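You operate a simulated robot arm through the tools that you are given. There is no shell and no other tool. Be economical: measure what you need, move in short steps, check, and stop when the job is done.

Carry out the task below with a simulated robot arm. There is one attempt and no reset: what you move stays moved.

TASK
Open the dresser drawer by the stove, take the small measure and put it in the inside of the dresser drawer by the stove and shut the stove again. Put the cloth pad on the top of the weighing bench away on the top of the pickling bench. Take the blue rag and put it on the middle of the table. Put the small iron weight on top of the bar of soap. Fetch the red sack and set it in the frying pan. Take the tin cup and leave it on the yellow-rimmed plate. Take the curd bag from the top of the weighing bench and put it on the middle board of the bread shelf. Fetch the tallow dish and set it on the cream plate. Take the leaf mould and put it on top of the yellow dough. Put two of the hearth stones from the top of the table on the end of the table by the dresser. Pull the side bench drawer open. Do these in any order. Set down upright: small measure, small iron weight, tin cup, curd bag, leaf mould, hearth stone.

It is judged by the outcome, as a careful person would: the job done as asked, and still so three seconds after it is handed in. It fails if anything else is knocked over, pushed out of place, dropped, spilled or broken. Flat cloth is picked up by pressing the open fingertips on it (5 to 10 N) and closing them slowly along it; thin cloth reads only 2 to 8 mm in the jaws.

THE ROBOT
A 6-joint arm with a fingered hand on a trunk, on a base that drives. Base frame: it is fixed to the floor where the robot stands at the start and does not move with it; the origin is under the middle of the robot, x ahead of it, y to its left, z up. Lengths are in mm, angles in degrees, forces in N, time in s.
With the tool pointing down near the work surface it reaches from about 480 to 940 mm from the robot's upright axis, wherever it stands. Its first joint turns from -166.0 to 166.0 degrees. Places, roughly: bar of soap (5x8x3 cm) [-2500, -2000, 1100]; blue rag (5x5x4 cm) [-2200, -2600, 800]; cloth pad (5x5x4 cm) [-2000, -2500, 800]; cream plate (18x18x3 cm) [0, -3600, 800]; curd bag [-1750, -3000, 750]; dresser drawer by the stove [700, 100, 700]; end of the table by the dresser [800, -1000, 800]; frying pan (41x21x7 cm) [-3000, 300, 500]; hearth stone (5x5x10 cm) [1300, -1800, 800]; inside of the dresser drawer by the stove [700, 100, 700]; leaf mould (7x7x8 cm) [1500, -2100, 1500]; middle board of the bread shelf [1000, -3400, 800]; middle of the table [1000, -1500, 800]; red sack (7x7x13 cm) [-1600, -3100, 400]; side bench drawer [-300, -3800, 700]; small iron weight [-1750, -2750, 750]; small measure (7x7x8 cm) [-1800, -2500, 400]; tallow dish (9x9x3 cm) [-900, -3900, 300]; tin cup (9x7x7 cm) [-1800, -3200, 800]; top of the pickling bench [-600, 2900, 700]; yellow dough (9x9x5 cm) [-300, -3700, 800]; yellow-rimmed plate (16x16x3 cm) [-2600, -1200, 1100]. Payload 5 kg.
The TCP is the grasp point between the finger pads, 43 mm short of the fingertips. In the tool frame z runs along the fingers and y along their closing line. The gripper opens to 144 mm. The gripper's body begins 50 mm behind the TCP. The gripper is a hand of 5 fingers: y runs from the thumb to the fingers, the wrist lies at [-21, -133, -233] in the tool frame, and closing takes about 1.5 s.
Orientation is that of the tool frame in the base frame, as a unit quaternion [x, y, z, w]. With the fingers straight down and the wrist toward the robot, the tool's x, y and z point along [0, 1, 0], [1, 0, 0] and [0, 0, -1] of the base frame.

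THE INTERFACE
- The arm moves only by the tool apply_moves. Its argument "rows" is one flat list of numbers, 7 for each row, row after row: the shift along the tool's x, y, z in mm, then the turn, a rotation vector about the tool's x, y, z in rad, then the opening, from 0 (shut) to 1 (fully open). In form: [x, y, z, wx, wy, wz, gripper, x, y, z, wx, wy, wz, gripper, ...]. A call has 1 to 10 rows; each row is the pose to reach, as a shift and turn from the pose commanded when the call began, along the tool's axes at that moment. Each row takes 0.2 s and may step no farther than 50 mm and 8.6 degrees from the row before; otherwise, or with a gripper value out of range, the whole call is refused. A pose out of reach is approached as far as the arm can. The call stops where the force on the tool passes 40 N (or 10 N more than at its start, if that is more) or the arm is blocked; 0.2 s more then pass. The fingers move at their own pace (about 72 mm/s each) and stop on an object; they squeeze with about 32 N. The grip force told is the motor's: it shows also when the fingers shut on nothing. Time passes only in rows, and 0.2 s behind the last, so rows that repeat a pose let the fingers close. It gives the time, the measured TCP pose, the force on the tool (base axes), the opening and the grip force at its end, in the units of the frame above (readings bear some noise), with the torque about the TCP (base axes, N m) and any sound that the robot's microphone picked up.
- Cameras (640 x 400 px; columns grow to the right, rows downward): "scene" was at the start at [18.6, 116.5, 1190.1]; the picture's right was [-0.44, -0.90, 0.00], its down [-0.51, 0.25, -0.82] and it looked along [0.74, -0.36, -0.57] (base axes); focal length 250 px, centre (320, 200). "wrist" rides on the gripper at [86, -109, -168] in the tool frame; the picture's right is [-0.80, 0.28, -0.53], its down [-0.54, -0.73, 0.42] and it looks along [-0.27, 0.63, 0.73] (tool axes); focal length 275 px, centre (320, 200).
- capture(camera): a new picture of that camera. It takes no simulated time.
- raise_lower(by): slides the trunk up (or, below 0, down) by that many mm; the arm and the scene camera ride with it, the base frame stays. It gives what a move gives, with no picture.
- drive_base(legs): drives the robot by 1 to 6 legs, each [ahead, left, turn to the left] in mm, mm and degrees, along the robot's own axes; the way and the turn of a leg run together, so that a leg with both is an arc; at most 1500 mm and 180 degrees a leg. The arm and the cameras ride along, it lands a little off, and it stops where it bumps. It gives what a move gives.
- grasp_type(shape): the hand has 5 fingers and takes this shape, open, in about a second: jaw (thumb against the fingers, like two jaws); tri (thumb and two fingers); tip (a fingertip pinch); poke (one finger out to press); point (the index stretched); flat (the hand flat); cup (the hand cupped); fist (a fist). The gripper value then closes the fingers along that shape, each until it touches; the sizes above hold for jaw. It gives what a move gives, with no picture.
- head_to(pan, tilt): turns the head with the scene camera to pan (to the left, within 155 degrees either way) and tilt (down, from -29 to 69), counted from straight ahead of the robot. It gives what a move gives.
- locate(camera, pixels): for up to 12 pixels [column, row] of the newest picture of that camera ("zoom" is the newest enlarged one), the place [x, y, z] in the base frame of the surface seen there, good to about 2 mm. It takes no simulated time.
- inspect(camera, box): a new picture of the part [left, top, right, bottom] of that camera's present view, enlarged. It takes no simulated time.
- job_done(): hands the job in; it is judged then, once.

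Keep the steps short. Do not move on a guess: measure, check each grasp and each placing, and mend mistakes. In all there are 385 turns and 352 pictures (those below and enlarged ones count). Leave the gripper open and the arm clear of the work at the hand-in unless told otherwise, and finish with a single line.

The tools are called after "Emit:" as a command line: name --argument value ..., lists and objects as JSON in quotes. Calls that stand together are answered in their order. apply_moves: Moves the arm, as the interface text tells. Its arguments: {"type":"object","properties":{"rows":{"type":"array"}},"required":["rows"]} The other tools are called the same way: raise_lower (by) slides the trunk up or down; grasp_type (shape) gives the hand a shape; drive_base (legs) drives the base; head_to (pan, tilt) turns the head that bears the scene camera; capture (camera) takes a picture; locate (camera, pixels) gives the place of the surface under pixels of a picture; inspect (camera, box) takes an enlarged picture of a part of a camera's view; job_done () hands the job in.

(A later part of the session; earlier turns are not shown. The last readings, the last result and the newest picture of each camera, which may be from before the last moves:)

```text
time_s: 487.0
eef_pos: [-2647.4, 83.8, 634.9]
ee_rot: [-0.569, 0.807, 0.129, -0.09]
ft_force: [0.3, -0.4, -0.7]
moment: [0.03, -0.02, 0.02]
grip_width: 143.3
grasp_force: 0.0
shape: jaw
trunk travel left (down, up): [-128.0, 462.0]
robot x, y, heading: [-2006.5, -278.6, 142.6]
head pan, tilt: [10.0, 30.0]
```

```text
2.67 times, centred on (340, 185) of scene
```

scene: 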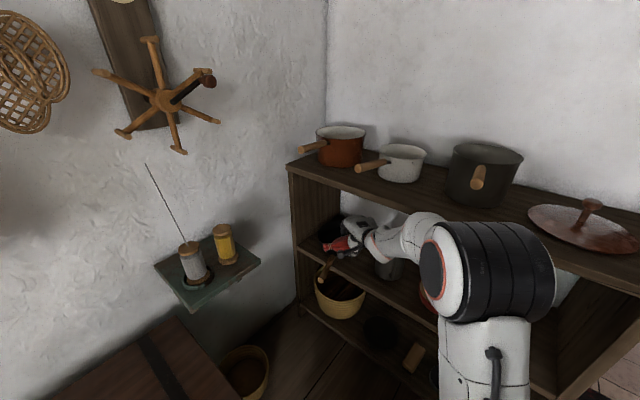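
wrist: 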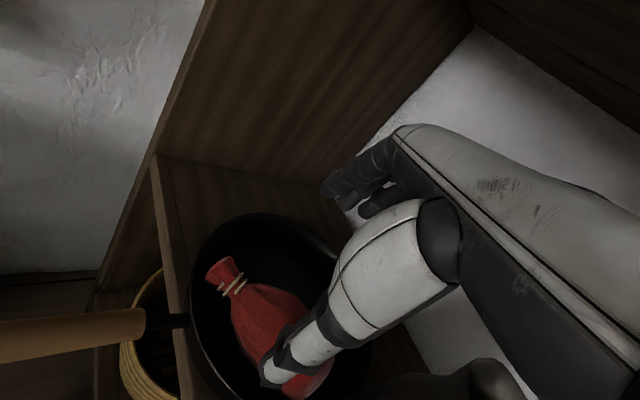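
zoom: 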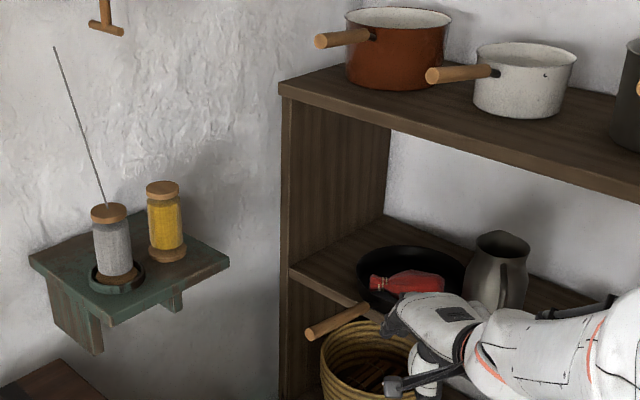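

Red sack lies in the frying pan. Next: the cloth pad. Raise the hand high, level it, pick the pinch shape and drive round to the weighing bench.

Emit:
drive_base --legs '[[-795, -204, 0]]'

Emit:
raise_lower --by 455

Emit:
apply_moves --rows '[0, 0, -30, 0.1, 0, 0, 0.5, 0, 0, -60, 0.2, 0, 0, 0.5, 0, 0, -90, 0.32, 0, 0, 0.5]'

Emit:
grasp_type --shape "tip"

Emit:
drive_base --legs '[[-661, 897, 0], [-661, 897, 0], [0, 0, 10]]'

Emit:
capture --camera "wrist"

```text
time_s: 491.4
eef_pos: [-1897.0, -229.1, 635.2]
ee_rot: [-0.574, 0.803, 0.129, -0.091]
ft_force: [-0.6, -0.8, 0.2]
moment: [0.0, -0.03, -0.03]
grip_width: 143.5
grasp_force: 0.2
shape: jaw
trunk travel left (down, up): [-128.0, 462.0]
robot x, y, heading: [-1249.0, -581.2, 143.5]
head pan, tilt: [10.0, 30.0]
```

```text
refused: 455 is not a number from -400 to 400
```

```text
time_s: 492.2
eef_pos: [-1871.0, -237.5, 721.5]
ee_rot: [-0.585, 0.811, 0.0, 0.003]
ft_force: [1.4, 1.7, -1.4]
moment: [-0.15, 0.06, -0.03]
grip_width: 72.3
grasp_force: 0.0
shape: jaw
trunk travel left (down, up): [-128.0, 462.0]
robot x, y, heading: [-1252.1, -582.0, 143.2]
head pan, tilt: [10.0, 30.0]
```

```text
time_s: 493.1
eef_pos: [-1870.9, -239.7, 721.6]
ee_rot: [-0.585, 0.811, 0.002, 0.0]
ft_force: [-0.8, 0.7, -0.1]
moment: [-0.05, 0.02, -0.01]
grip_width: 143.7
grasp_force: 0.1
shape: tip
trunk travel left (down, up): [-128.0, 462.0]
robot x, y, heading: [-1255.1, -586.5, 143.4]
head pan, tilt: [10.0, 30.0]
```

```text
time_s: 502.7
eef_pos: [-1858.9, -2243.8, 723.3]
ee_rot: [-0.582, 0.813, 0.003, 0.01]
ft_force: [20.0, -0.4, 7.5]
moment: [-0.96, 3.12, 2.66]
grip_width: 144.2
grasp_force: 0.1
shape: tip
trunk travel left (down, up): [-128.0, 462.0]
robot x, y, heading: [-1252.8, -2602.2, 143.0]
head pan, tilt: [10.0, 30.0]
stopped in leg 2: the force on the tool passed its limit at 263 N (the readings are from after the stop); the commanded pose is now the measured one
```

```text
95 pictures are left
```

wrist: 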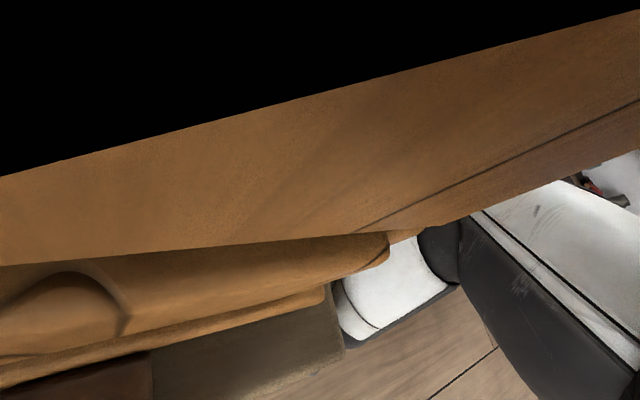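

The raise was refused (400 limit) and the hand ran into the bench end at low height. Back away at once and inspect the damage.

Emit:
drive_base --legs '[[100, -240, 0]]'

Emit:
raise_lower --by 400

Emit:
head_to --pan 50 --tilt 35

Emit:
capture --camera "scene"

```text
time_s: 504.6
eef_pos: [-1796.7, -1991.2, 722.4]
ee_rot: [-0.58, 0.815, 0.002, 0.009]
ft_force: [-0.1, -0.5, 0.5]
moment: [0.04, 0.05, -0.01]
grip_width: 144.1
grasp_force: 0.0
shape: tip
trunk travel left (down, up): [-128.0, 462.0]
robot x, y, heading: [-1188.5, -2344.4, 143.1]
head pan, tilt: [10.0, 30.0]
```

```text
time_s: 508.4
eef_pos: [-1796.8, -1991.4, 1121.6]
ee_rot: [-0.579, 0.815, 0.002, 0.009]
ft_force: [0.0, -0.3, -0.3]
moment: [0.02, 0.01, 0.01]
grip_width: 144.0
grasp_force: 0.0
shape: tip
trunk travel left (down, up): [-528.0, 62.0]
robot x, y, heading: [-1185.3, -2348.3, 143.2]
head pan, tilt: [10.0, 30.0]
```

```text
time_s: 509.5
eef_pos: [-1796.4, -1990.2, 1122.2]
ee_rot: [-0.58, 0.815, 0.002, 0.009]
ft_force: [0.3, -0.3, 0.6]
moment: [0.0, 0.0, -0.01]
grip_width: 144.0
grasp_force: 0.0
shape: tip
trunk travel left (down, up): [-528.0, 62.0]
robot x, y, heading: [-1184.6, -2351.1, 143.0]
head pan, tilt: [50.0, 35.0]
```

```text
94 pictures are left
```

scene: 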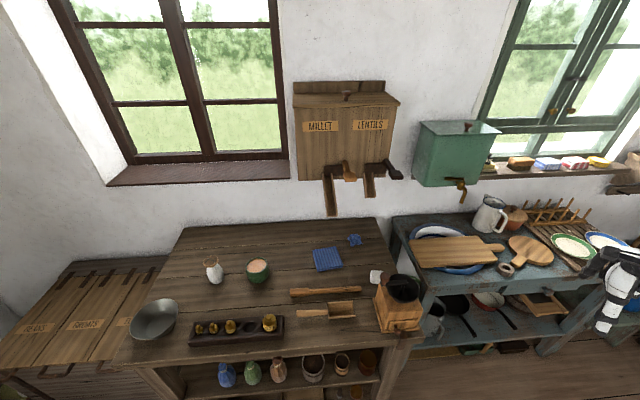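

Emit:
inspect --camera "scene" --box '[280, 220, 460, 360]'

Emit:
locate --camera "zoom" --pixels '[[340, 300], [360, 365], [345, 240], [335, 200], [440, 230], [490, 350], [338, 215], [150, 130], [270, 65], [60, 130], [420, 380]]'

```text
2.86 times, centred on (370, 290) of scene
```

zoom: 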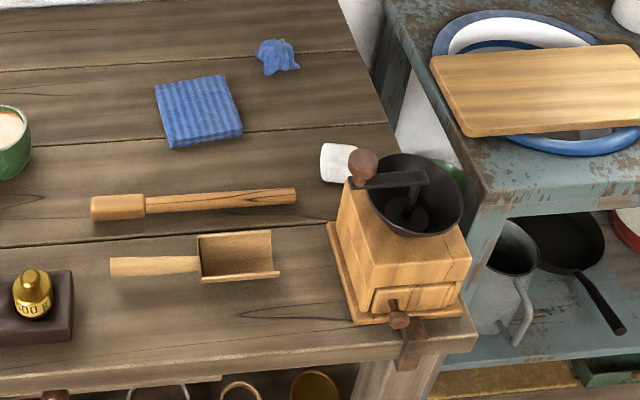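

```text
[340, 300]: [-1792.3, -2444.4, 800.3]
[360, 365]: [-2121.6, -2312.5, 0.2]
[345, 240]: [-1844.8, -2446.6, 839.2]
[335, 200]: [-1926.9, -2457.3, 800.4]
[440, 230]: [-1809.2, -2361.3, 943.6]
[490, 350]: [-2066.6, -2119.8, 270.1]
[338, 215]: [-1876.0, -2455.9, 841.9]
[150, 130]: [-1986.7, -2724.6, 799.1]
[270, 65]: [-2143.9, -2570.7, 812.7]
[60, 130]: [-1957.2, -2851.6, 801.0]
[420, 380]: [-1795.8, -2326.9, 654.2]
```

Emit:
locate --camera "zoom" --pixels '[[357, 322], [362, 160], [337, 165], [325, 165], [345, 150], [405, 185], [200, 190], [195, 105], [225, 255]]'

```text
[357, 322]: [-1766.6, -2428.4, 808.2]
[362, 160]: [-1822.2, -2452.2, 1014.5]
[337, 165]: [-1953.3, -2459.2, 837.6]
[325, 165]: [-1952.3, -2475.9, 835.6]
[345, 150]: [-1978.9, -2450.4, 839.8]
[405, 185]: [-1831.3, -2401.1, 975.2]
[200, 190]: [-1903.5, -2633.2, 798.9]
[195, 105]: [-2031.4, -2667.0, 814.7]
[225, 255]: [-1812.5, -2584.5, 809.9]
```

Nothing was displaced (the mill is clamped; same coordinates). With the hand at z 1122, go to the left-front stand for the pad.

Emit:
drive_base --legs '[[-204, 446, 0], [0, 0, 9]]'

Emit:
capture --camera "wrist"

```text
time_s: 513.1
eef_pos: [-1953.2, -2569.9, 1121.5]
ee_rot: [-0.64, 0.768, 0.002, 0.008]
ft_force: [1.1, -0.8, 0.8]
moment: [0.04, 0.03, -0.02]
grip_width: 144.0
grasp_force: 0.0
shape: tip
trunk travel left (down, up): [-528.0, 62.0]
robot x, y, heading: [-1294.5, -2832.3, 151.7]
head pan, tilt: [50.0, 35.0]
```

```text
92 pictures are left
```

wrist: 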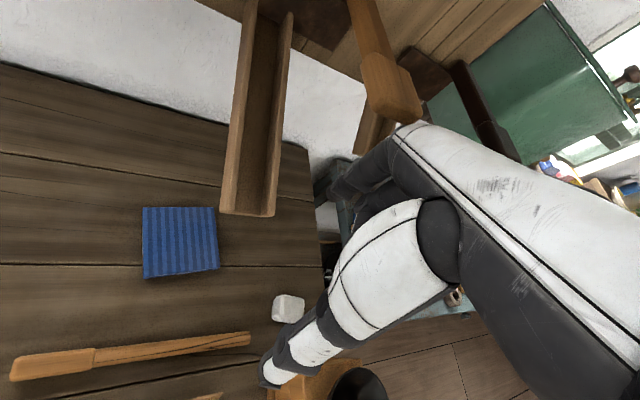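

Emit:
locate --camera "wrist" --pixels '[[288, 302], [277, 305], [300, 300], [290, 318], [248, 212], [270, 20], [390, 110], [365, 20]]'

```text
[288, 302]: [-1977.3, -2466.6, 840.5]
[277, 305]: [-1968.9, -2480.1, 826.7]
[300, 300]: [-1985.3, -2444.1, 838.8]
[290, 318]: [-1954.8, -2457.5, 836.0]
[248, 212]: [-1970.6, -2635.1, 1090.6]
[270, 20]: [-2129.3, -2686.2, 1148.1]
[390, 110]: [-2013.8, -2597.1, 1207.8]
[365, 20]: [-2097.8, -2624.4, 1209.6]
```

The millet chutes are close to the hand; move away from them toward the pad (+y), turning the hand so the wrist clears the mill's crank.

Emit:
apply_moves --rows '[-20, 7, 0, 0, 0, 0.12, 0.7, -41, 15, 0, 0, 0, 0.24, 0.6, -62, 23, 0, 0, 0, 0.36, 0.6, -83, 30, 0, 0, 0, 0.48, 0.6, -103, 38, 0, 0, 0, 0.6, 0.6, -103, 38, 0, 0, 0, 0.6, 0.6]'

Emit:
capture --camera "wrist"

```text
time_s: 514.5
eef_pos: [-1891.0, -2425.7, 1056.1]
ee_rot: [-0.478, 0.878, 0.029, -0.018]
ft_force: [0.2, 0.0, -0.3]
moment: [0.02, 0.0, -0.02]
grip_width: 86.3
grasp_force: 0.0
shape: tip
out of reach, approached as far as the arm can: row 1, 2, 3, 4, 5, 6
trunk travel left (down, up): [-528.0, 62.0]
robot x, y, heading: [-1293.8, -2839.3, 151.6]
head pan, tilt: [50.0, 35.0]
```

```text
91 pictures are left
```

wrist: 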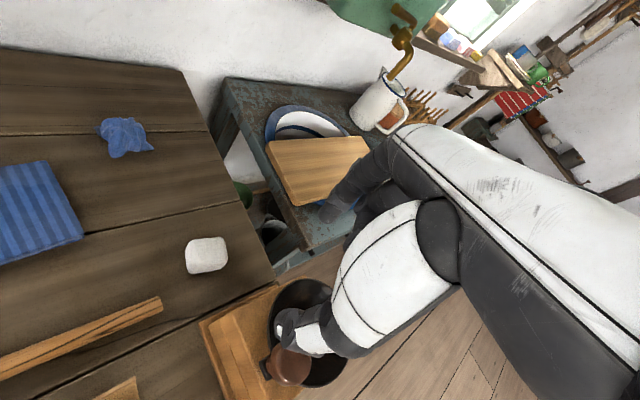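

Out-of-reach drift put the hand just over the mill. Raise straight up first.

Emit:
raise_lower --by 60

Emit:
apply_moves --rows '[0, -10, -20, 0, 0, 0, 0.6, 0, -20, -40, 0, 0, 0, 0.6]'

```text
time_s: 515.5
eef_pos: [-1894.6, -2426.0, 1115.3]
ee_rot: [-0.479, 0.877, 0.028, -0.018]
ft_force: [0.2, 0.2, -1.4]
moment: [0.0, 0.03, 0.02]
grip_width: 86.3
grasp_force: 0.1
shape: tip
trunk travel left (down, up): [-588.0, 2.0]
robot x, y, heading: [-1295.6, -2836.5, 151.6]
head pan, tilt: [50.0, 35.0]
```

```text
time_s: 516.1
eef_pos: [-1871.0, -2436.1, 1152.5]
ee_rot: [-0.481, 0.876, 0.029, -0.02]
ft_force: [0.3, -0.3, -0.5]
moment: [0.02, 0.0, 0.01]
grip_width: 86.3
grasp_force: 0.1
shape: tip
out of reach, approached as far as the arm can: row 2
trunk travel left (down, up): [-588.0, 2.0]
robot x, y, heading: [-1295.9, -2832.7, 152.0]
head pan, tilt: [50.0, 35.0]
```

Move left of the mill and pitch the hand forward 25° (keeps the wrist low and clear of the crank).

Emit:
apply_moves --rows '[18, 4, 5, -0.1, 0, 0, 0.6, 36, 9, 20, -0.2, 0, 0, 0.6, 55, 13, 35, -0.3, 0, 0, 0.6, 73, 18, 55, -0.42, 0, 0, 0.6, 73, 18, 55, -0.42, 0, 0, 0.6]'

Emit:
capture --camera "wrist"

```text
time_s: 517.3
eef_pos: [-1917.0, -2523.4, 1092.5]
ee_rot: [-0.621, 0.768, 0.153, -0.04]
ft_force: [-2.1, 2.5, 1.8]
moment: [-0.03, -0.2, 0.05]
grip_width: 86.4
grasp_force: 0.0
shape: tip
out of reach, approached as far as the arm can: row 3, 4, 5
trunk travel left (down, up): [-588.0, 2.0]
robot x, y, heading: [-1292.2, -2832.6, 151.8]
head pan, tilt: [50.0, 35.0]
```

```text
90 pictures are left
```

wrist: 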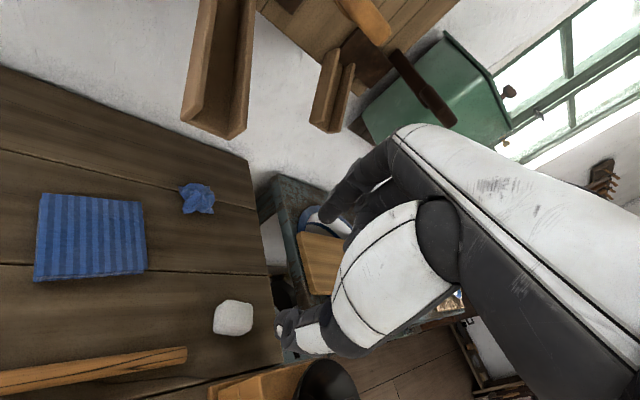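

Lower the trunk 150 for a better arm posture and turn the wrist a little further from the crank.

Emit:
raise_lower --by -150

Emit:
apply_moves --rows '[0, 0, 0, -0.03, 0, 0.1, 0.6, 0, 0, 0, -0.06, 0, 0.2, 0.6, 0, 0, 0, -0.09, 0, 0.3, 0.6, 0, 0, 0, -0.1, 0, 0.38, 0.6]'

Emit:
capture --camera "wrist"

```text
time_s: 519.0
eef_pos: [-1929.0, -2512.3, 959.7]
ee_rot: [-0.516, 0.837, 0.125, -0.134]
ft_force: [0.3, 1.0, -0.4]
moment: [-0.02, 0.0, 0.02]
grip_width: 86.1
grasp_force: 0.0
shape: tip
trunk travel left (down, up): [-438.0, 152.0]
robot x, y, heading: [-1292.7, -2829.3, 151.8]
head pan, tilt: [50.0, 35.0]
```

```text
time_s: 520.0
eef_pos: [-1929.0, -2512.8, 958.5]
ee_rot: [-0.341, 0.912, 0.14, -0.181]
ft_force: [0.2, 0.3, -0.3]
moment: [-0.02, -0.01, -0.02]
grip_width: 86.3
grasp_force: 0.1
shape: tip
trunk travel left (down, up): [-438.0, 152.0]
robot x, y, heading: [-1294.3, -2837.6, 151.5]
head pan, tilt: [50.0, 35.0]
```

```text
89 pictures are left
```

wrist: 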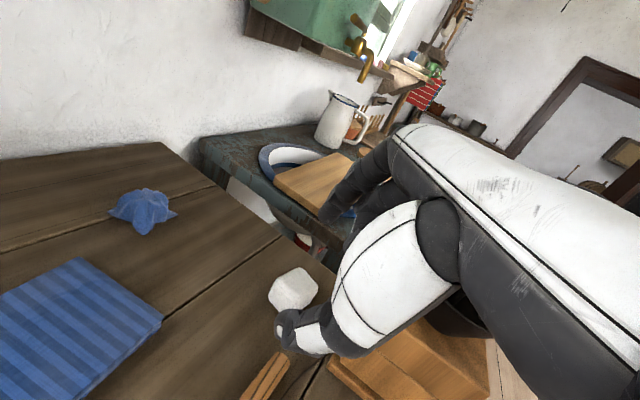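

Pad lies right on the line (293,290). Align and descend.

Emit:
apply_moves --rows '[-19, 4, 25, 0, 0, 0, 0.55, -38, 8, 50, 0, 0, 0, 0.55, -38, 8, 80, 0, 0, 0, 0.55, -38, 8, 105, 0, 0, 0, 0.55, -38, 8, 114, 0, 0, 0, 0.55]'

Emit:
inspect --camera "wrist" --box '[200, 160, 420, 350]'

```text
time_s: 520.6
eef_pos: [-1936.6, -2488.1, 921.6]
ee_rot: [-0.35, 0.908, 0.145, -0.182]
ft_force: [-7.4, -3.3, -3.1]
moment: [0.05, -0.24, 0.04]
grip_width: 79.5
grasp_force: 0.1
shape: tip
trunk travel left (down, up): [-438.0, 152.0]
robot x, y, heading: [-1293.3, -2833.8, 151.9]
head pan, tilt: [50.0, 35.0]
stopped in row 2: the force on the tool passed its limit at 51 N (the readings are from after the stop); the commanded pose is now the measured one
```

```text
2.11 times, centred on (310, 255) of wrist
```

zoom: 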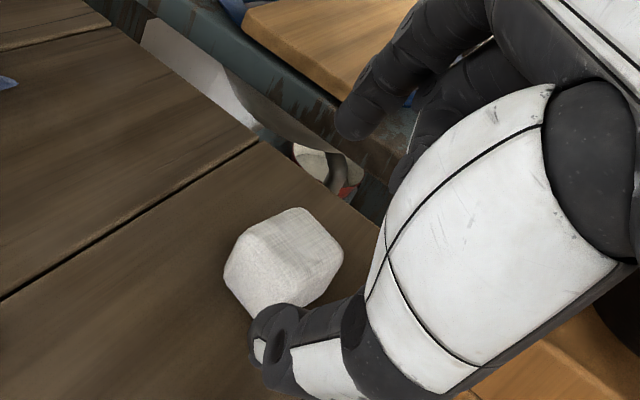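

The side of the hand touches the mill's crank knob. I'll retreat and approach the pad from the right side of the bench instead, where the thin index side faces the mill.

Emit:
apply_moves --rows '[10, -5, -15, 0, 0, 0, 0.55, 25, -15, -40, 0, 0, 0, 0.55, 35, -30, -75, 0, 0, 0, 0.55]'

Emit:
inspect --camera "scene" --box '[360, 150, 620, 350]'

```text
time_s: 521.4
eef_pos: [-1909.0, -2544.4, 986.9]
ee_rot: [-0.348, 0.908, 0.144, -0.182]
ft_force: [-0.1, 0.5, -0.1]
moment: [0.0, 0.0, -0.01]
grip_width: 79.6
grasp_force: 0.1
shape: tip
trunk travel left (down, up): [-438.0, 152.0]
robot x, y, heading: [-1296.2, -2835.9, 151.9]
head pan, tilt: [50.0, 35.0]
```

```text
2.00 times, centred on (490, 250) of scene
```

zoom: 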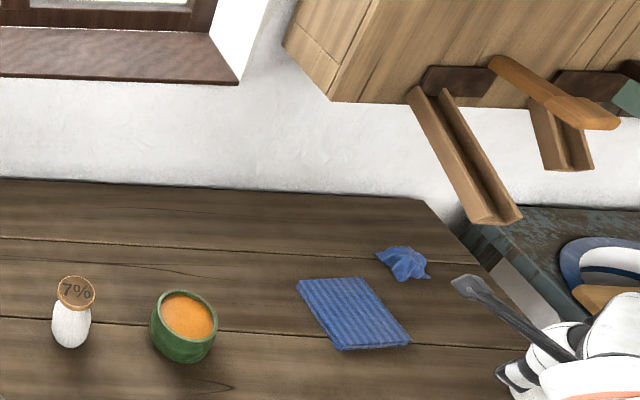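

Raise and go around to the right-hand side in free space.

Emit:
raise_lower --by 150

Emit:
drive_base --legs '[[-10, -612, 0], [0, 0, 72.5]]'

Emit:
apply_moves --rows '[0, -10, 0, 0.09, 0, 0, 0.5, 0, -20, 0, 0.18, 0, 0, 0.5, 0, -30, 0, 0.27, 0, 0, 0.5, 0, -40, 0, 0.36, 0, 0, 0.5, 0, -50, 0, 0.45, 0, 0, 0.5]'

```text
time_s: 523.2
eef_pos: [-1908.3, -2543.6, 1137.4]
ee_rot: [-0.349, 0.908, 0.144, -0.183]
ft_force: [0.5, -0.7, -0.1]
moment: [-0.03, 0.02, 0.01]
grip_width: 79.5
grasp_force: 0.2
shape: tip
trunk travel left (down, up): [-588.0, 2.0]
robot x, y, heading: [-1296.6, -2835.8, 151.6]
head pan, tilt: [50.0, 35.0]
```

```text
time_s: 529.8
eef_pos: [-1453.1, -2806.1, 1136.9]
ee_rot: [0.823, -0.518, -0.007, 0.233]
ft_force: [0.1, 0.6, 0.7]
moment: [0.0, 0.02, -0.04]
grip_width: 79.3
grasp_force: 0.1
shape: tip
trunk travel left (down, up): [-588.0, 2.0]
robot x, y, heading: [-1000.4, -2300.7, -134.6]
head pan, tilt: [50.0, 35.0]
```

```text
time_s: 531.0
eef_pos: [-1399.1, -2799.8, 1103.3]
ee_rot: [0.85, -0.516, 0.086, 0.068]
ft_force: [-0.5, 0.5, -0.4]
moment: [0.0, -0.02, 0.01]
grip_width: 72.4
grasp_force: 0.1
shape: tip
out of reach, approached as far as the arm can: row 3, 4, 5
trunk travel left (down, up): [-588.0, 2.0]
robot x, y, heading: [-1003.5, -2299.4, -134.4]
head pan, tilt: [50.0, 35.0]
```

Emit:
apply_moves --rows '[0, -12, 0, 0.018, -0.033, -0.123, 0.5, 0, -24, 0, 0.036, -0.066, -0.246, 0.5, 0, -36, 0, 0.054, -0.099, -0.37, 0.5, 0, -48, 0, 0.071, -0.132, -0.493, 0.5, 0, -60, 0, 0.089, -0.165, -0.616, 0.5, 0, -60, 0, 0.107, -0.198, -0.739, 0.5, 0, -60, 0, 0.107, -0.198, -0.739, 0.5]'

```text
time_s: 532.5
eef_pos: [-1294.9, -2791.4, 1024.1]
ee_rot: [0.975, -0.216, -0.052, 0.011]
ft_force: [-0.4, 2.1, 0.0]
moment: [-0.11, -0.02, 0.0]
grip_width: 72.1
grasp_force: 0.1
shape: tip
out of reach, approached as far as the arm can: row 1, 2, 3, 4, 5, 6, 7
trunk travel left (down, up): [-588.0, 2.0]
robot x, y, heading: [-1002.9, -2300.1, -134.4]
head pan, tilt: [50.0, 35.0]
stopped in row 7: the force on the tool passed its limit at 50 N (the readings are from after the stop); the commanded pose is now the measured one
```

The trunk is too high for this hand height (relative height too low). Lower the trunk 300 and lift the arm instead.

Emit:
raise_lower --by -300

Emit:
apply_moves --rows '[0, 10, -40, 0, 0, 0, 0.5, 0, 20, -80, 0, 0, 0, 0.5, 0, 30, -120, 0, 0, 0, 0.5, 0, 40, -160, 0, 0, 0, 0.5, 0, 50, -200, 0, 0, 0, 0.5, 0, 60, -240, 0, 0, 0, 0.5, 0, 60, -280, 0, 0, 0, 0.5, 0, 60, -320, 0, 0, 0, 0.5, 0, 60, -360, 0, 0, 0, 0.5]'

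```text
time_s: 535.5
eef_pos: [-1293.2, -2792.1, 722.3]
ee_rot: [0.975, -0.215, -0.052, 0.011]
ft_force: [-0.2, 0.2, -0.1]
moment: [0.0, 0.0, -0.05]
grip_width: 71.9
grasp_force: 0.1
shape: tip
trunk travel left (down, up): [-288.0, 302.0]
robot x, y, heading: [-1003.5, -2302.8, -134.6]
head pan, tilt: [50.0, 35.0]
```

```text
time_s: 537.5
eef_pos: [-1352.5, -2823.8, 902.8]
ee_rot: [0.966, -0.192, -0.163, 0.067]
ft_force: [-0.2, 0.4, -0.8]
moment: [-0.01, 0.02, 0.01]
grip_width: 71.8
grasp_force: 0.1
shape: tip
out of reach, approached as far as the arm can: row 1, 2, 3, 4, 5, 6, 7, 8, 9
trunk travel left (down, up): [-288.0, 302.0]
robot x, y, heading: [-997.0, -2300.8, -134.5]
head pan, tilt: [50.0, 35.0]
```

Emit:
head_to --pan 10 --tilt 30

Emit:
capture --camera "scene"

```text
time_s: 538.5
eef_pos: [-1353.2, -2824.0, 902.5]
ee_rot: [0.965, -0.192, -0.163, 0.068]
ft_force: [0.4, 0.0, -0.1]
moment: [0.02, -0.03, -0.02]
grip_width: 72.0
grasp_force: 0.1
shape: tip
trunk travel left (down, up): [-288.0, 302.0]
robot x, y, heading: [-1000.0, -2304.4, -134.3]
head pan, tilt: [10.0, 30.0]
```

```text
86 pictures are left
```

scene: 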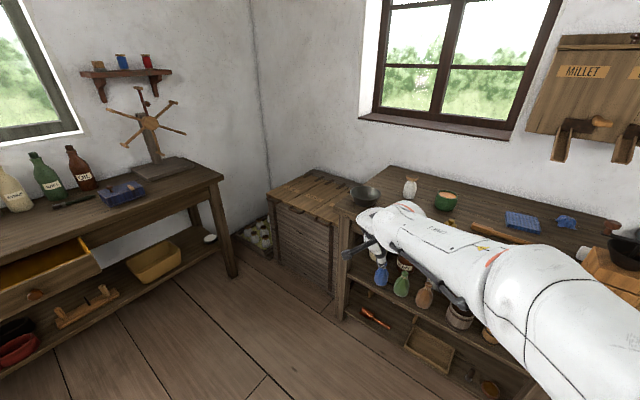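

The wrist seems near a joint limit with this yaw. Test by turning the hand back toward the robot's heading and levelling.

Emit:
apply_moves --rows '[0, 0, 0, 0.08, 0, 0.12, 0.5, 0, 0, 0, 0.16, 0.02, 0.23, 0.5, 0, 0, 0, 0.24, 0.03, 0.34, 0.5, 0, 0, 0, 0.32, 0.04, 0.45, 0.5, 0, 0, 0, 0.34, 0.05, 0.5, 0.5]'

```text
time_s: 539.7
eef_pos: [-1354.3, -2825.5, 904.0]
ee_rot: [0.889, -0.447, -0.082, -0.053]
ft_force: [0.2, -0.7, 0.5]
moment: [0.01, 0.02, 0.0]
grip_width: 72.2
grasp_force: 0.1
shape: tip
trunk travel left (down, up): [-288.0, 302.0]
robot x, y, heading: [-997.8, -2300.7, -134.2]
head pan, tilt: [10.0, 30.0]
```

That works. Level it and raise to z≈1060 to see that the posture is healthy.

Emit:
apply_moves --rows '[0, 0, -20, -0.011, 0.097, -0.003, 0.5, 0, 0, -40, -0.022, 0.194, -0.007, 0.5, 0, 0, -80, -0.022, 0.194, -0.007, 0.5, 0, 0, -120, -0.022, 0.194, -0.007, 0.5, 0, 0, -155, -0.022, 0.194, -0.007, 0.5]'

```text
time_s: 540.9
eef_pos: [-1314.9, -2854.8, 994.3]
ee_rot: [0.888, -0.457, -0.038, 0.034]
ft_force: [0.4, -1.5, -0.2]
moment: [-0.02, 0.03, 0.01]
grip_width: 71.8
grasp_force: 0.2
shape: tip
out of reach, approached as far as the arm can: row 1, 2, 3, 4, 5
trunk travel left (down, up): [-288.0, 302.0]
robot x, y, heading: [-1000.6, -2298.9, -134.4]
head pan, tilt: [10.0, 30.0]
```

Test a plainer pose: lower to z≈880, level, hand in line with the robot.

Emit:
apply_moves --rows '[0, 0, 40, 0, 0, 0, 0.5, 0, 0, 80, 0, 0, 0, 0.5, 0, 0, 110, 0, 0.03, 0, 0.5, -20, 0, 110, -0.09, 0.05, 0, 0.5, -40, 0, 110, -0.09, 0.05, 0, 0.5]'

Emit:
capture --camera "wrist"

```text
time_s: 542.1
eef_pos: [-1346.3, -2828.2, 885.7]
ee_rot: [0.886, -0.454, -0.035, 0.086]
ft_force: [0.7, 0.5, -0.4]
moment: [0.02, 0.02, 0.03]
grip_width: 72.2
grasp_force: 0.1
shape: tip
trunk travel left (down, up): [-288.0, 302.0]
robot x, y, heading: [-998.7, -2297.8, -134.6]
head pan, tilt: [10.0, 30.0]
```

```text
85 pictures are left
```

wrist: 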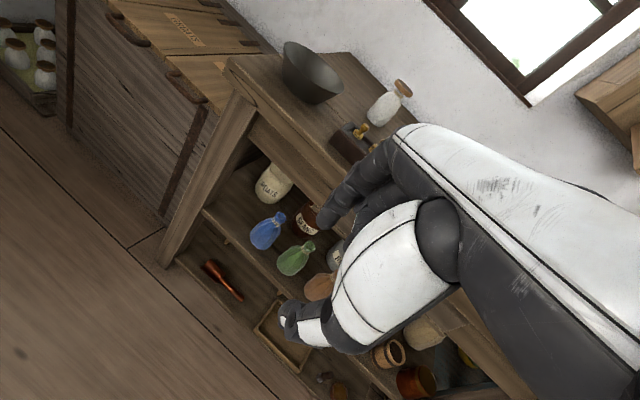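

Emit:
apply_moves --rows '[0, -30, 0, 0.07, 0, 0, 0.5, 0, -60, 0, 0.15, 0, 0, 0.5, 0, -90, -20, 0.15, 0, 0, 0.5, 0, -90, -60, 0.15, 0, 0, 0.5, 0, -90, -100, 0.15, 0, 0, 0.5, 0, -90, -140, 0.15, 0, 0, 0.5, 0, -90, -180, 0.15, 0, 0, 0.5, 0, -90, -220, 0.15, 0, 0, 0.5]'

Emit:
capture --camera "scene"

```text
time_s: 543.9
eef_pos: [-1222.2, -2768.7, 1036.8]
ee_rot: [0.884, -0.463, -0.033, 0.055]
ft_force: [-0.7, 0.6, 0.2]
moment: [-0.02, 0.02, 0.0]
grip_width: 72.3
grasp_force: 0.1
shape: tip
out of reach, approached as far as the arm can: row 5, 6, 7, 8
trunk travel left (down, up): [-288.0, 302.0]
robot x, y, heading: [-998.2, -2300.2, -134.6]
head pan, tilt: [10.0, 30.0]
```

```text
84 pictures are left
```

scene: 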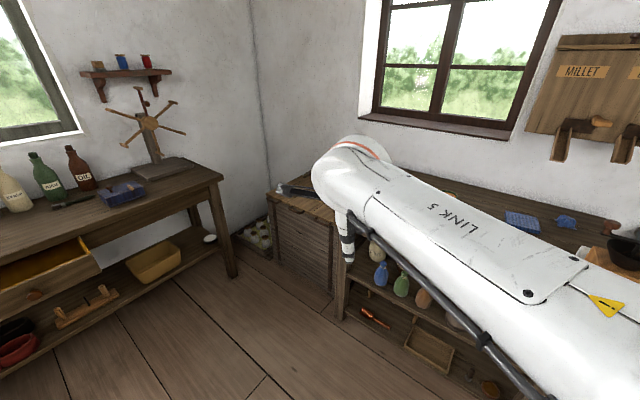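

The forearm has rolled over (cable underneath), which shortens the upward reach; I'll work with hand height set by the trunk. Set a comfortable level pose at mid reach.

Emit:
apply_moves --rows '[-9, 30, 21, 0.018, 0.001, -0.004, 0.5, -17, 61, 43, 0.037, 0.003, -0.008, 0.5, -26, 91, 64, 0.055, 0.004, -0.012, 0.5, -35, 122, 86, 0.073, 0.005, -0.017, 0.5, -44, 152, 107, 0.091, 0.006, -0.021, 0.5, -52, 183, 129, 0.11, 0.008, -0.025, 0.5, -61, 213, 150, 0.128, 0.009, -0.029, 0.5, -61, 213, 150, 0.128, 0.009, -0.029, 0.5]'

```text
time_s: 545.7
eef_pos: [-1426.0, -2853.3, 882.7]
ee_rot: [0.887, -0.462, -0.024, 0.013]
ft_force: [-0.4, 0.1, -0.9]
moment: [0.0, -0.05, -0.03]
grip_width: 72.0
grasp_force: 0.1
shape: tip
out of reach, approached as far as the arm can: row 2, 3, 4, 5, 6, 7, 8
trunk travel left (down, up): [-288.0, 302.0]
robot x, y, heading: [-1005.7, -2303.1, -134.3]
head pan, tilt: [10.0, 30.0]
```

Raise by trunk, turn and shift to a stand north of the pad (right end of the bench).

Emit:
raise_lower --by 250

Emit:
drive_base --legs '[[0, 0, 20], [-146, -850, 0]]'

Emit:
capture --camera "wrist"

```text
time_s: 548.3
eef_pos: [-1426.2, -2853.6, 1132.6]
ee_rot: [0.887, -0.461, -0.024, 0.013]
ft_force: [0.7, -0.2, 0.5]
moment: [0.03, 0.01, 0.0]
grip_width: 72.1
grasp_force: 0.1
shape: tip
trunk travel left (down, up): [-538.0, 52.0]
robot x, y, heading: [-1001.1, -2298.7, -134.4]
head pan, tilt: [10.0, 30.0]
```

```text
time_s: 554.0
eef_pos: [-1918.6, -2488.2, 1134.1]
ee_rot: [0.955, -0.295, -0.021, 0.017]
ft_force: [-0.2, 0.8, 0.1]
moment: [-0.02, 0.0, -0.03]
grip_width: 72.1
grasp_force: 0.2
shape: tip
trunk travel left (down, up): [-538.0, 52.0]
robot x, y, heading: [-1717.7, -1819.0, -114.1]
head pan, tilt: [10.0, 30.0]
```

```text
83 pictures are left
```

wrist: 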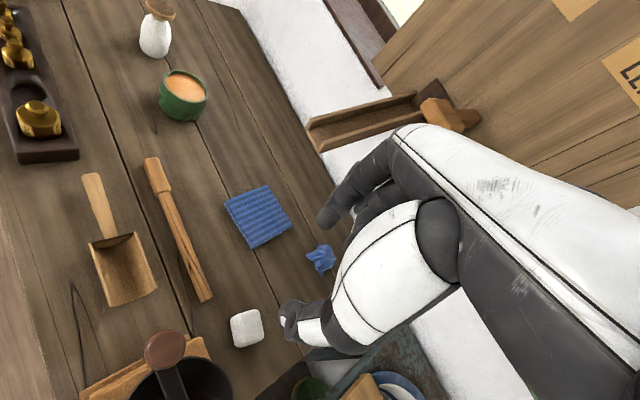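

Now both the pad (246,328) and the rag (321,258) are visible. Measure.

Emit:
locate --camera "wrist" --pixels '[[246, 325], [236, 330], [256, 322], [248, 338], [321, 256], [312, 258], [331, 262], [325, 140], [400, 100], [160, 345], [322, 270]]'

```text
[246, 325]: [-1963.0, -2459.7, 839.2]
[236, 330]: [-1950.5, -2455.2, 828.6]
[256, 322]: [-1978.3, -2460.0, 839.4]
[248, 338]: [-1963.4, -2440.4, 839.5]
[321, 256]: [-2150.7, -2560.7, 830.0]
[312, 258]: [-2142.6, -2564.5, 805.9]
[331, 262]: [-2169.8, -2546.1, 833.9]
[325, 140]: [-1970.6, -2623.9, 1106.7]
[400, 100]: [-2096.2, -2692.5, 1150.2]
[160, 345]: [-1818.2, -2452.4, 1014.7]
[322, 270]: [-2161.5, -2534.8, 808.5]
```

The wrist camera would come near the crank knob; turn the hand ~19° and shift over the pad at this height.

Emit:
apply_moves --rows '[-14, 0, 0, 0, 0, -0.08, 0.5, -28, 1, 0, 0, 0, -0.16, 0.5, -42, 2, 0, 0, 0, -0.24, 0.5, -57, 2, 0, 0, 0, -0.33, 0.5, -57, 2, 0, 0, 0, -0.33, 0.5]'

```text
time_s: 555.1
eef_pos: [-1940.5, -2484.5, 1116.5]
ee_rot: [0.974, -0.195, -0.078, 0.087]
ft_force: [1.3, -0.3, 0.5]
moment: [0.02, 0.0, -0.04]
grip_width: 72.0
grasp_force: 0.1
shape: tip
out of reach, approached as far as the arm can: row 1, 2, 3, 4
trunk travel left (down, up): [-538.0, 52.0]
robot x, y, heading: [-1716.8, -1820.5, -113.7]
head pan, tilt: [10.0, 30.0]
```

Approach from this side would put the camera into the mill. With a vertical hand turned to ~130° from the left-front it is clear, so go back there (hand height by trunk).

Emit:
drive_base --legs '[[146, 850, 0], [0, 0, -94.5], [-20, 560, 0]]'

Emit:
capture --camera "wrist"

```text
time_s: 566.6
eef_pos: [-1858.6, -2537.5, 1116.4]
ee_rot: [-0.525, 0.843, 0.115, -0.005]
ft_force: [-0.1, -0.3, 0.7]
moment: [0.0, -0.03, 0.0]
grip_width: 72.0
grasp_force: 0.0
shape: tip
trunk travel left (down, up): [-538.0, 52.0]
robot x, y, heading: [-1209.7, -2798.6, 153.1]
head pan, tilt: [10.0, 30.0]
```

```text
82 pictures are left
```

wrist: 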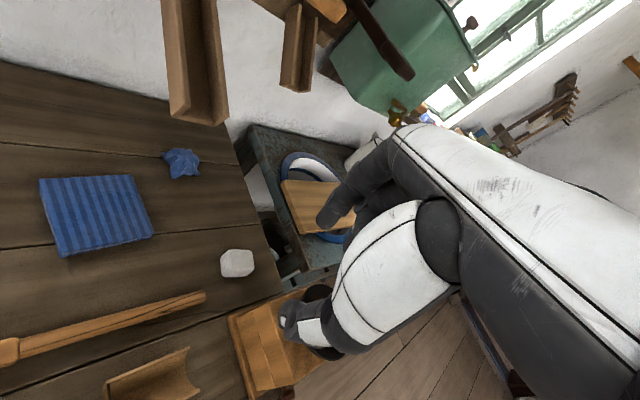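

Move the base to a nearer stand (-1351,-2675).

Emit:
drive_base --legs '[[150, -60, 0]]'

Emit:
apply_moves --rows '[5, -5, 0, 0.04, 0, 0.08, 0.5, 10, -10, 0, 0.08, 0, 0.16, 0.5, 15, -15, 0, 0.12, 0, 0.24, 0.5, 20, -20, 0, 0.16, 0, 0.32, 0.5, 20, -25, 0, 0.2, 0, 0.4, 0.5]'

Emit:
capture --camera "wrist"

```text
time_s: 568.0
eef_pos: [-1961.0, -2413.9, 1117.2]
ee_rot: [-0.524, 0.844, 0.116, -0.004]
ft_force: [-0.3, -0.8, -0.4]
moment: [-0.03, -0.04, 0.06]
grip_width: 72.2
grasp_force: 0.1
shape: tip
trunk travel left (down, up): [-538.0, 52.0]
robot x, y, heading: [-1311.1, -2678.6, 152.8]
head pan, tilt: [10.0, 30.0]
```

```text
time_s: 569.2
eef_pos: [-1947.0, -2443.5, 1109.4]
ee_rot: [-0.344, 0.938, 0.028, 0.025]
ft_force: [0.3, 0.4, -0.3]
moment: [0.02, -0.03, 0.0]
grip_width: 71.9
grasp_force: 0.1
shape: tip
trunk travel left (down, up): [-538.0, 52.0]
robot x, y, heading: [-1312.6, -2681.8, 152.6]
head pan, tilt: [10.0, 30.0]
```

```text
81 pictures are left
```

wrist: 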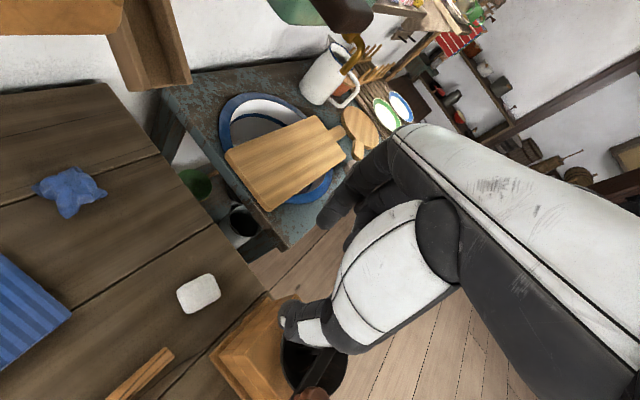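

Good – level, yaw 130°. Shift 25 mm onto the pad's axis, then lower by the trunk in two stages.

Emit:
apply_moves --rows '[13, 0, 0, 0, 0, 0, 0.5, 27, 0, 0, 0, 0, 0, 0.5, 27, 0, 0, 0, 0, 0, 0.5]'

Emit:
raise_lower --by -190

Emit:
capture --camera "wrist"

```text
time_s: 570.0
eef_pos: [-1969.5, -2461.1, 1108.8]
ee_rot: [-0.344, 0.938, 0.029, 0.025]
ft_force: [0.1, 0.8, 0.0]
moment: [0.01, 0.02, -0.05]
grip_width: 72.0
grasp_force: 0.1
shape: tip
trunk travel left (down, up): [-538.0, 52.0]
robot x, y, heading: [-1312.6, -2678.2, 152.7]
head pan, tilt: [10.0, 30.0]
```

```text
time_s: 571.6
eef_pos: [-1972.8, -2461.1, 953.0]
ee_rot: [-0.34, 0.94, 0.031, 0.01]
ft_force: [6.7, 0.1, 8.3]
moment: [-1.35, 0.98, 1.02]
grip_width: 72.0
grasp_force: 0.0
shape: tip
trunk travel left (down, up): [-370.0, 220.0]
robot x, y, heading: [-1311.8, -2682.1, 152.9]
head pan, tilt: [10.0, 30.0]
stopped: the force on the tool passed its limit at 53 N (the readings are from after the stop); the commanded pose is now the measured one
```

```text
80 pictures are left
```

wrist: 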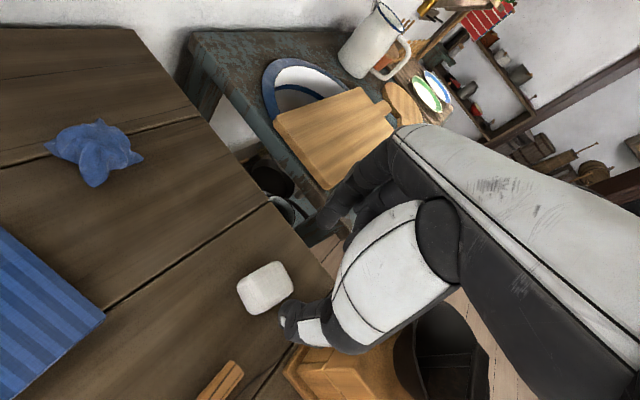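

The camera boom met the chute end. Raise, turn the hand back ~15° (to ~145°) so both crank and chute are clear, and lower again.

Emit:
raise_lower --by 130

Emit:
apply_moves --rows '[0, 0, 0, 0, 0, -0.09, 0.5, 0, 0, 0, 0, 0, -0.18, 0.5, 0, 0, 0, -0.01, 0.02, -0.27, 0.5, 0, 0, 0, -0.01, 0.02, -0.27, 0.5]'

Emit:
raise_lower --by -170

Emit:
capture --camera "wrist"

```text
time_s: 573.2
eef_pos: [-1974.6, -2462.1, 1080.6]
ee_rot: [-0.341, 0.94, 0.03, 0.011]
ft_force: [-0.5, 0.9, -0.1]
moment: [-0.02, -0.01, 0.0]
grip_width: 71.9
grasp_force: 0.1
shape: tip
trunk travel left (down, up): [-500.0, 90.0]
robot x, y, heading: [-1312.5, -2680.8, 152.6]
head pan, tilt: [10.0, 30.0]
```

```text
time_s: 574.2
eef_pos: [-1973.5, -2461.2, 1079.7]
ee_rot: [-0.466, 0.885, 0.029, 0.004]
ft_force: [-0.9, 0.5, -0.1]
moment: [-0.01, 0.0, 0.01]
grip_width: 72.1
grasp_force: 0.0
shape: tip
trunk travel left (down, up): [-500.0, 90.0]
robot x, y, heading: [-1311.8, -2679.0, 152.6]
head pan, tilt: [10.0, 30.0]
```

```text
time_s: 576.1
eef_pos: [-1974.8, -2461.4, 910.1]
ee_rot: [-0.465, 0.885, 0.029, 0.004]
ft_force: [-0.4, 0.2, 0.1]
moment: [0.01, 0.02, 0.0]
grip_width: 72.0
grasp_force: 0.0
shape: tip
trunk travel left (down, up): [-330.0, 260.0]
robot x, y, heading: [-1315.0, -2677.8, 152.8]
head pan, tilt: [10.0, 30.0]
```

```text
79 pictures are left
```

wrist: 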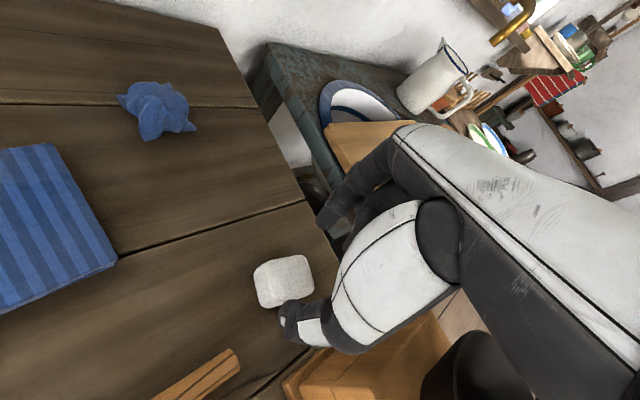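

Clear now. Lower the last 62 mm and pinch the pad.

Emit:
raise_lower --by -60

Emit:
apply_moves --rows '[0, 0, 2, 0, 0, 0, 0.4, 0, 0, 2, 0, 0, 0, 0.25, 0, 0, 2, 0, 0, 0, 0.1, 0, 0, 2, 0, 0, 0, 0, 0, 0, 2, 0, 0, 0, 0, 0, 0, 2, 0, 0, 0, 0]'

Emit:
inspect --camera "wrist" --box '[220, 190, 400, 340]'

```text
time_s: 577.1
eef_pos: [-1974.3, -2460.2, 851.0]
ee_rot: [-0.464, 0.885, 0.03, 0.004]
ft_force: [-0.1, 0.4, -0.5]
moment: [-0.02, 0.0, 0.0]
grip_width: 71.9
grasp_force: 0.1
shape: tip
trunk travel left (down, up): [-270.0, 320.0]
robot x, y, heading: [-1309.9, -2679.6, 152.7]
head pan, tilt: [10.0, 30.0]
```

```text
time_s: 578.5
eef_pos: [-1975.3, -2460.1, 847.0]
ee_rot: [-0.465, 0.885, 0.03, 0.004]
ft_force: [-0.3, -0.3, -0.1]
moment: [-0.01, 0.0, -0.01]
grip_width: 43.2
grasp_force: 31.9
shape: tip
trunk travel left (down, up): [-270.0, 320.0]
robot x, y, heading: [-1314.6, -2678.2, 152.5]
head pan, tilt: [10.0, 30.0]
```

```text
2.67 times, centred on (310, 265) of wrist
```

zoom: 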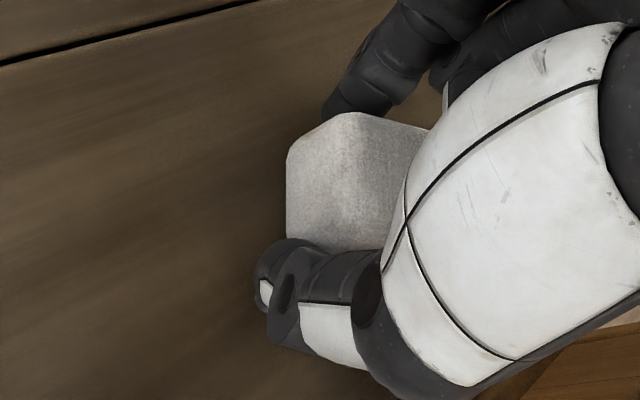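

Gripped (43 mm). Raise by trunk and check.

Emit:
raise_lower --by 240

Emit:
drive_base --legs '[[-180, 60, 0]]'

Emit:
capture --camera "wrist"

```text
time_s: 581.0
eef_pos: [-1975.7, -2460.0, 1089.0]
ee_rot: [-0.464, 0.885, 0.031, 0.004]
ft_force: [-0.2, -0.2, -1.0]
moment: [0.01, -0.02, 0.03]
grip_width: 43.3
grasp_force: 31.9
shape: tip
trunk travel left (down, up): [-510.0, 80.0]
robot x, y, heading: [-1309.6, -2680.1, 152.8]
head pan, tilt: [10.0, 30.0]
```

```text
time_s: 582.6
eef_pos: [-1840.7, -2597.5, 1087.9]
ee_rot: [-0.465, 0.885, 0.031, 0.003]
ft_force: [-0.2, -0.6, -0.9]
moment: [0.01, 0.04, -0.01]
grip_width: 43.2
grasp_force: 31.8
shape: tip
trunk travel left (down, up): [-510.0, 80.0]
robot x, y, heading: [-1175.3, -2817.4, 152.9]
head pan, tilt: [10.0, 30.0]
```

```text
77 pictures are left
```

wrist: 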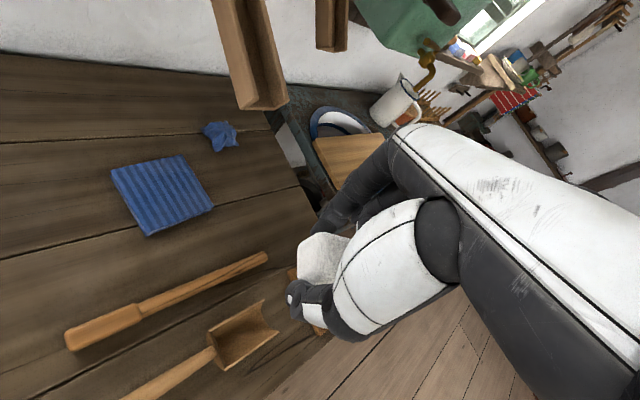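

Pad held securely. Drive toward the doorway area and look for the way to the pickling bench.

Emit:
drive_base --legs '[[435, -1013, 0], [435, -1013, 0], [0, 0, -63]]'

Emit:
head_to --pan 25 --tilt 25

Emit:
capture --camera "scene"

```text
time_s: 594.9
eef_pos: [-1558.7, -145.8, 1089.6]
ee_rot: [-0.282, 0.959, 0.029, 0.001]
ft_force: [-8.6, -3.6, -1.3]
moment: [0.37, -0.84, -0.26]
grip_width: 43.0
grasp_force: 32.0
shape: tip
trunk travel left (down, up): [-510.0, 80.0]
robot x, y, heading: [-1029.8, -600.2, 129.3]
head pan, tilt: [10.0, 30.0]
stopped in leg 3: the force on the tool passed its limit at 108 N (the readings are from after the stop); the commanded pose is now the measured one
```

```text
time_s: 595.7
eef_pos: [-1558.2, -143.4, 1089.8]
ee_rot: [-0.281, 0.959, 0.029, 0.002]
ft_force: [-11.5, -6.4, -2.2]
moment: [0.71, -1.27, -0.46]
grip_width: 43.0
grasp_force: 31.9
shape: tip
trunk travel left (down, up): [-510.0, 80.0]
robot x, y, heading: [-1025.2, -602.5, 129.2]
head pan, tilt: [25.0, 25.0]
```

```text
76 pictures are left
```

scene: 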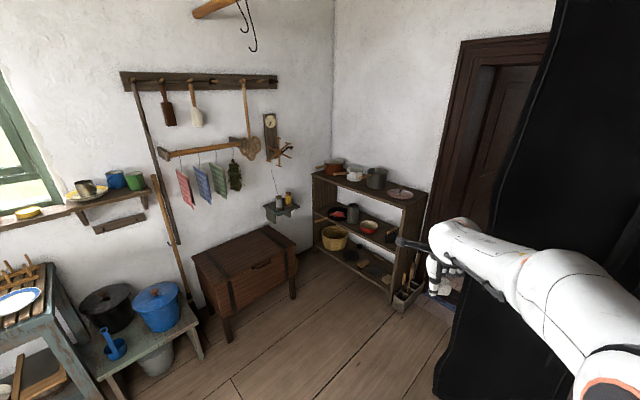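

The forearm touched the black hanging curtain. Turn back immediately.

Emit:
drive_base --legs '[[0, 0, 18], [-100, 350, 0]]'

Emit:
head_to --pan -20 --tilt 20

Emit:
capture --camera "scene"

Emit:
locate --camera "scene" --pixels '[[330, 250], [360, 200], [400, 300], [450, 200], [300, 220], [420, 100], [380, 340], [250, 250], [280, 240], [500, 250], [550, 300], [340, 330]]'

```text
time_s: 599.0
eef_pos: [-1770.4, -675.3, 1090.0]
ee_rot: [-0.427, 0.904, 0.028, -0.004]
ft_force: [-1.0, -0.4, 0.5]
moment: [0.01, 0.02, -0.03]
grip_width: 43.2
grasp_force: 32.3
shape: tip
trunk travel left (down, up): [-510.0, 80.0]
robot x, y, heading: [-1123.0, -945.6, 147.2]
head pan, tilt: [25.0, 25.0]
```

```text
time_s: 600.1
eef_pos: [-1770.9, -675.9, 1090.7]
ee_rot: [-0.427, 0.904, 0.029, -0.003]
ft_force: [0.1, 0.4, -0.7]
moment: [0.0, 0.0, -0.01]
grip_width: 43.1
grasp_force: 32.4
shape: tip
trunk travel left (down, up): [-510.0, 80.0]
robot x, y, heading: [-1123.5, -943.5, 147.4]
head pan, tilt: [-20.0, 20.0]
```

```text
75 pictures are left
```

scene: 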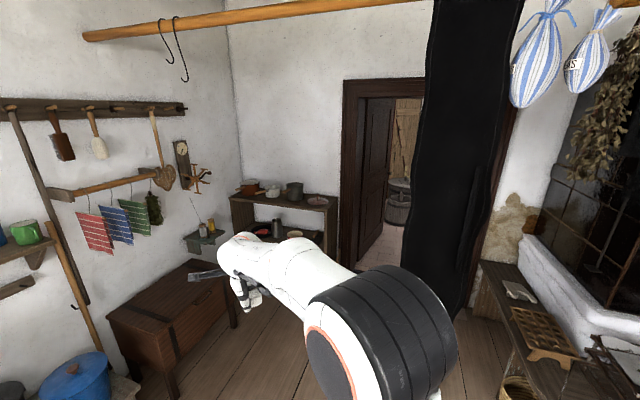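

```text
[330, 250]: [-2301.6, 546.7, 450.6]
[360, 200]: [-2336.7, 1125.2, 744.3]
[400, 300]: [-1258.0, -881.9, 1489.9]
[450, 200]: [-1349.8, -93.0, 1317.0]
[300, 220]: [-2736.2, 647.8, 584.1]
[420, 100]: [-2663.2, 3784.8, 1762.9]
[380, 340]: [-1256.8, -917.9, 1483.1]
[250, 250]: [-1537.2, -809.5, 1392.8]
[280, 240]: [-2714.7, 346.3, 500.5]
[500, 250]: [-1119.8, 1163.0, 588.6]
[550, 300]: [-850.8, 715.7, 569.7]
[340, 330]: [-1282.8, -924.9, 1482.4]
```

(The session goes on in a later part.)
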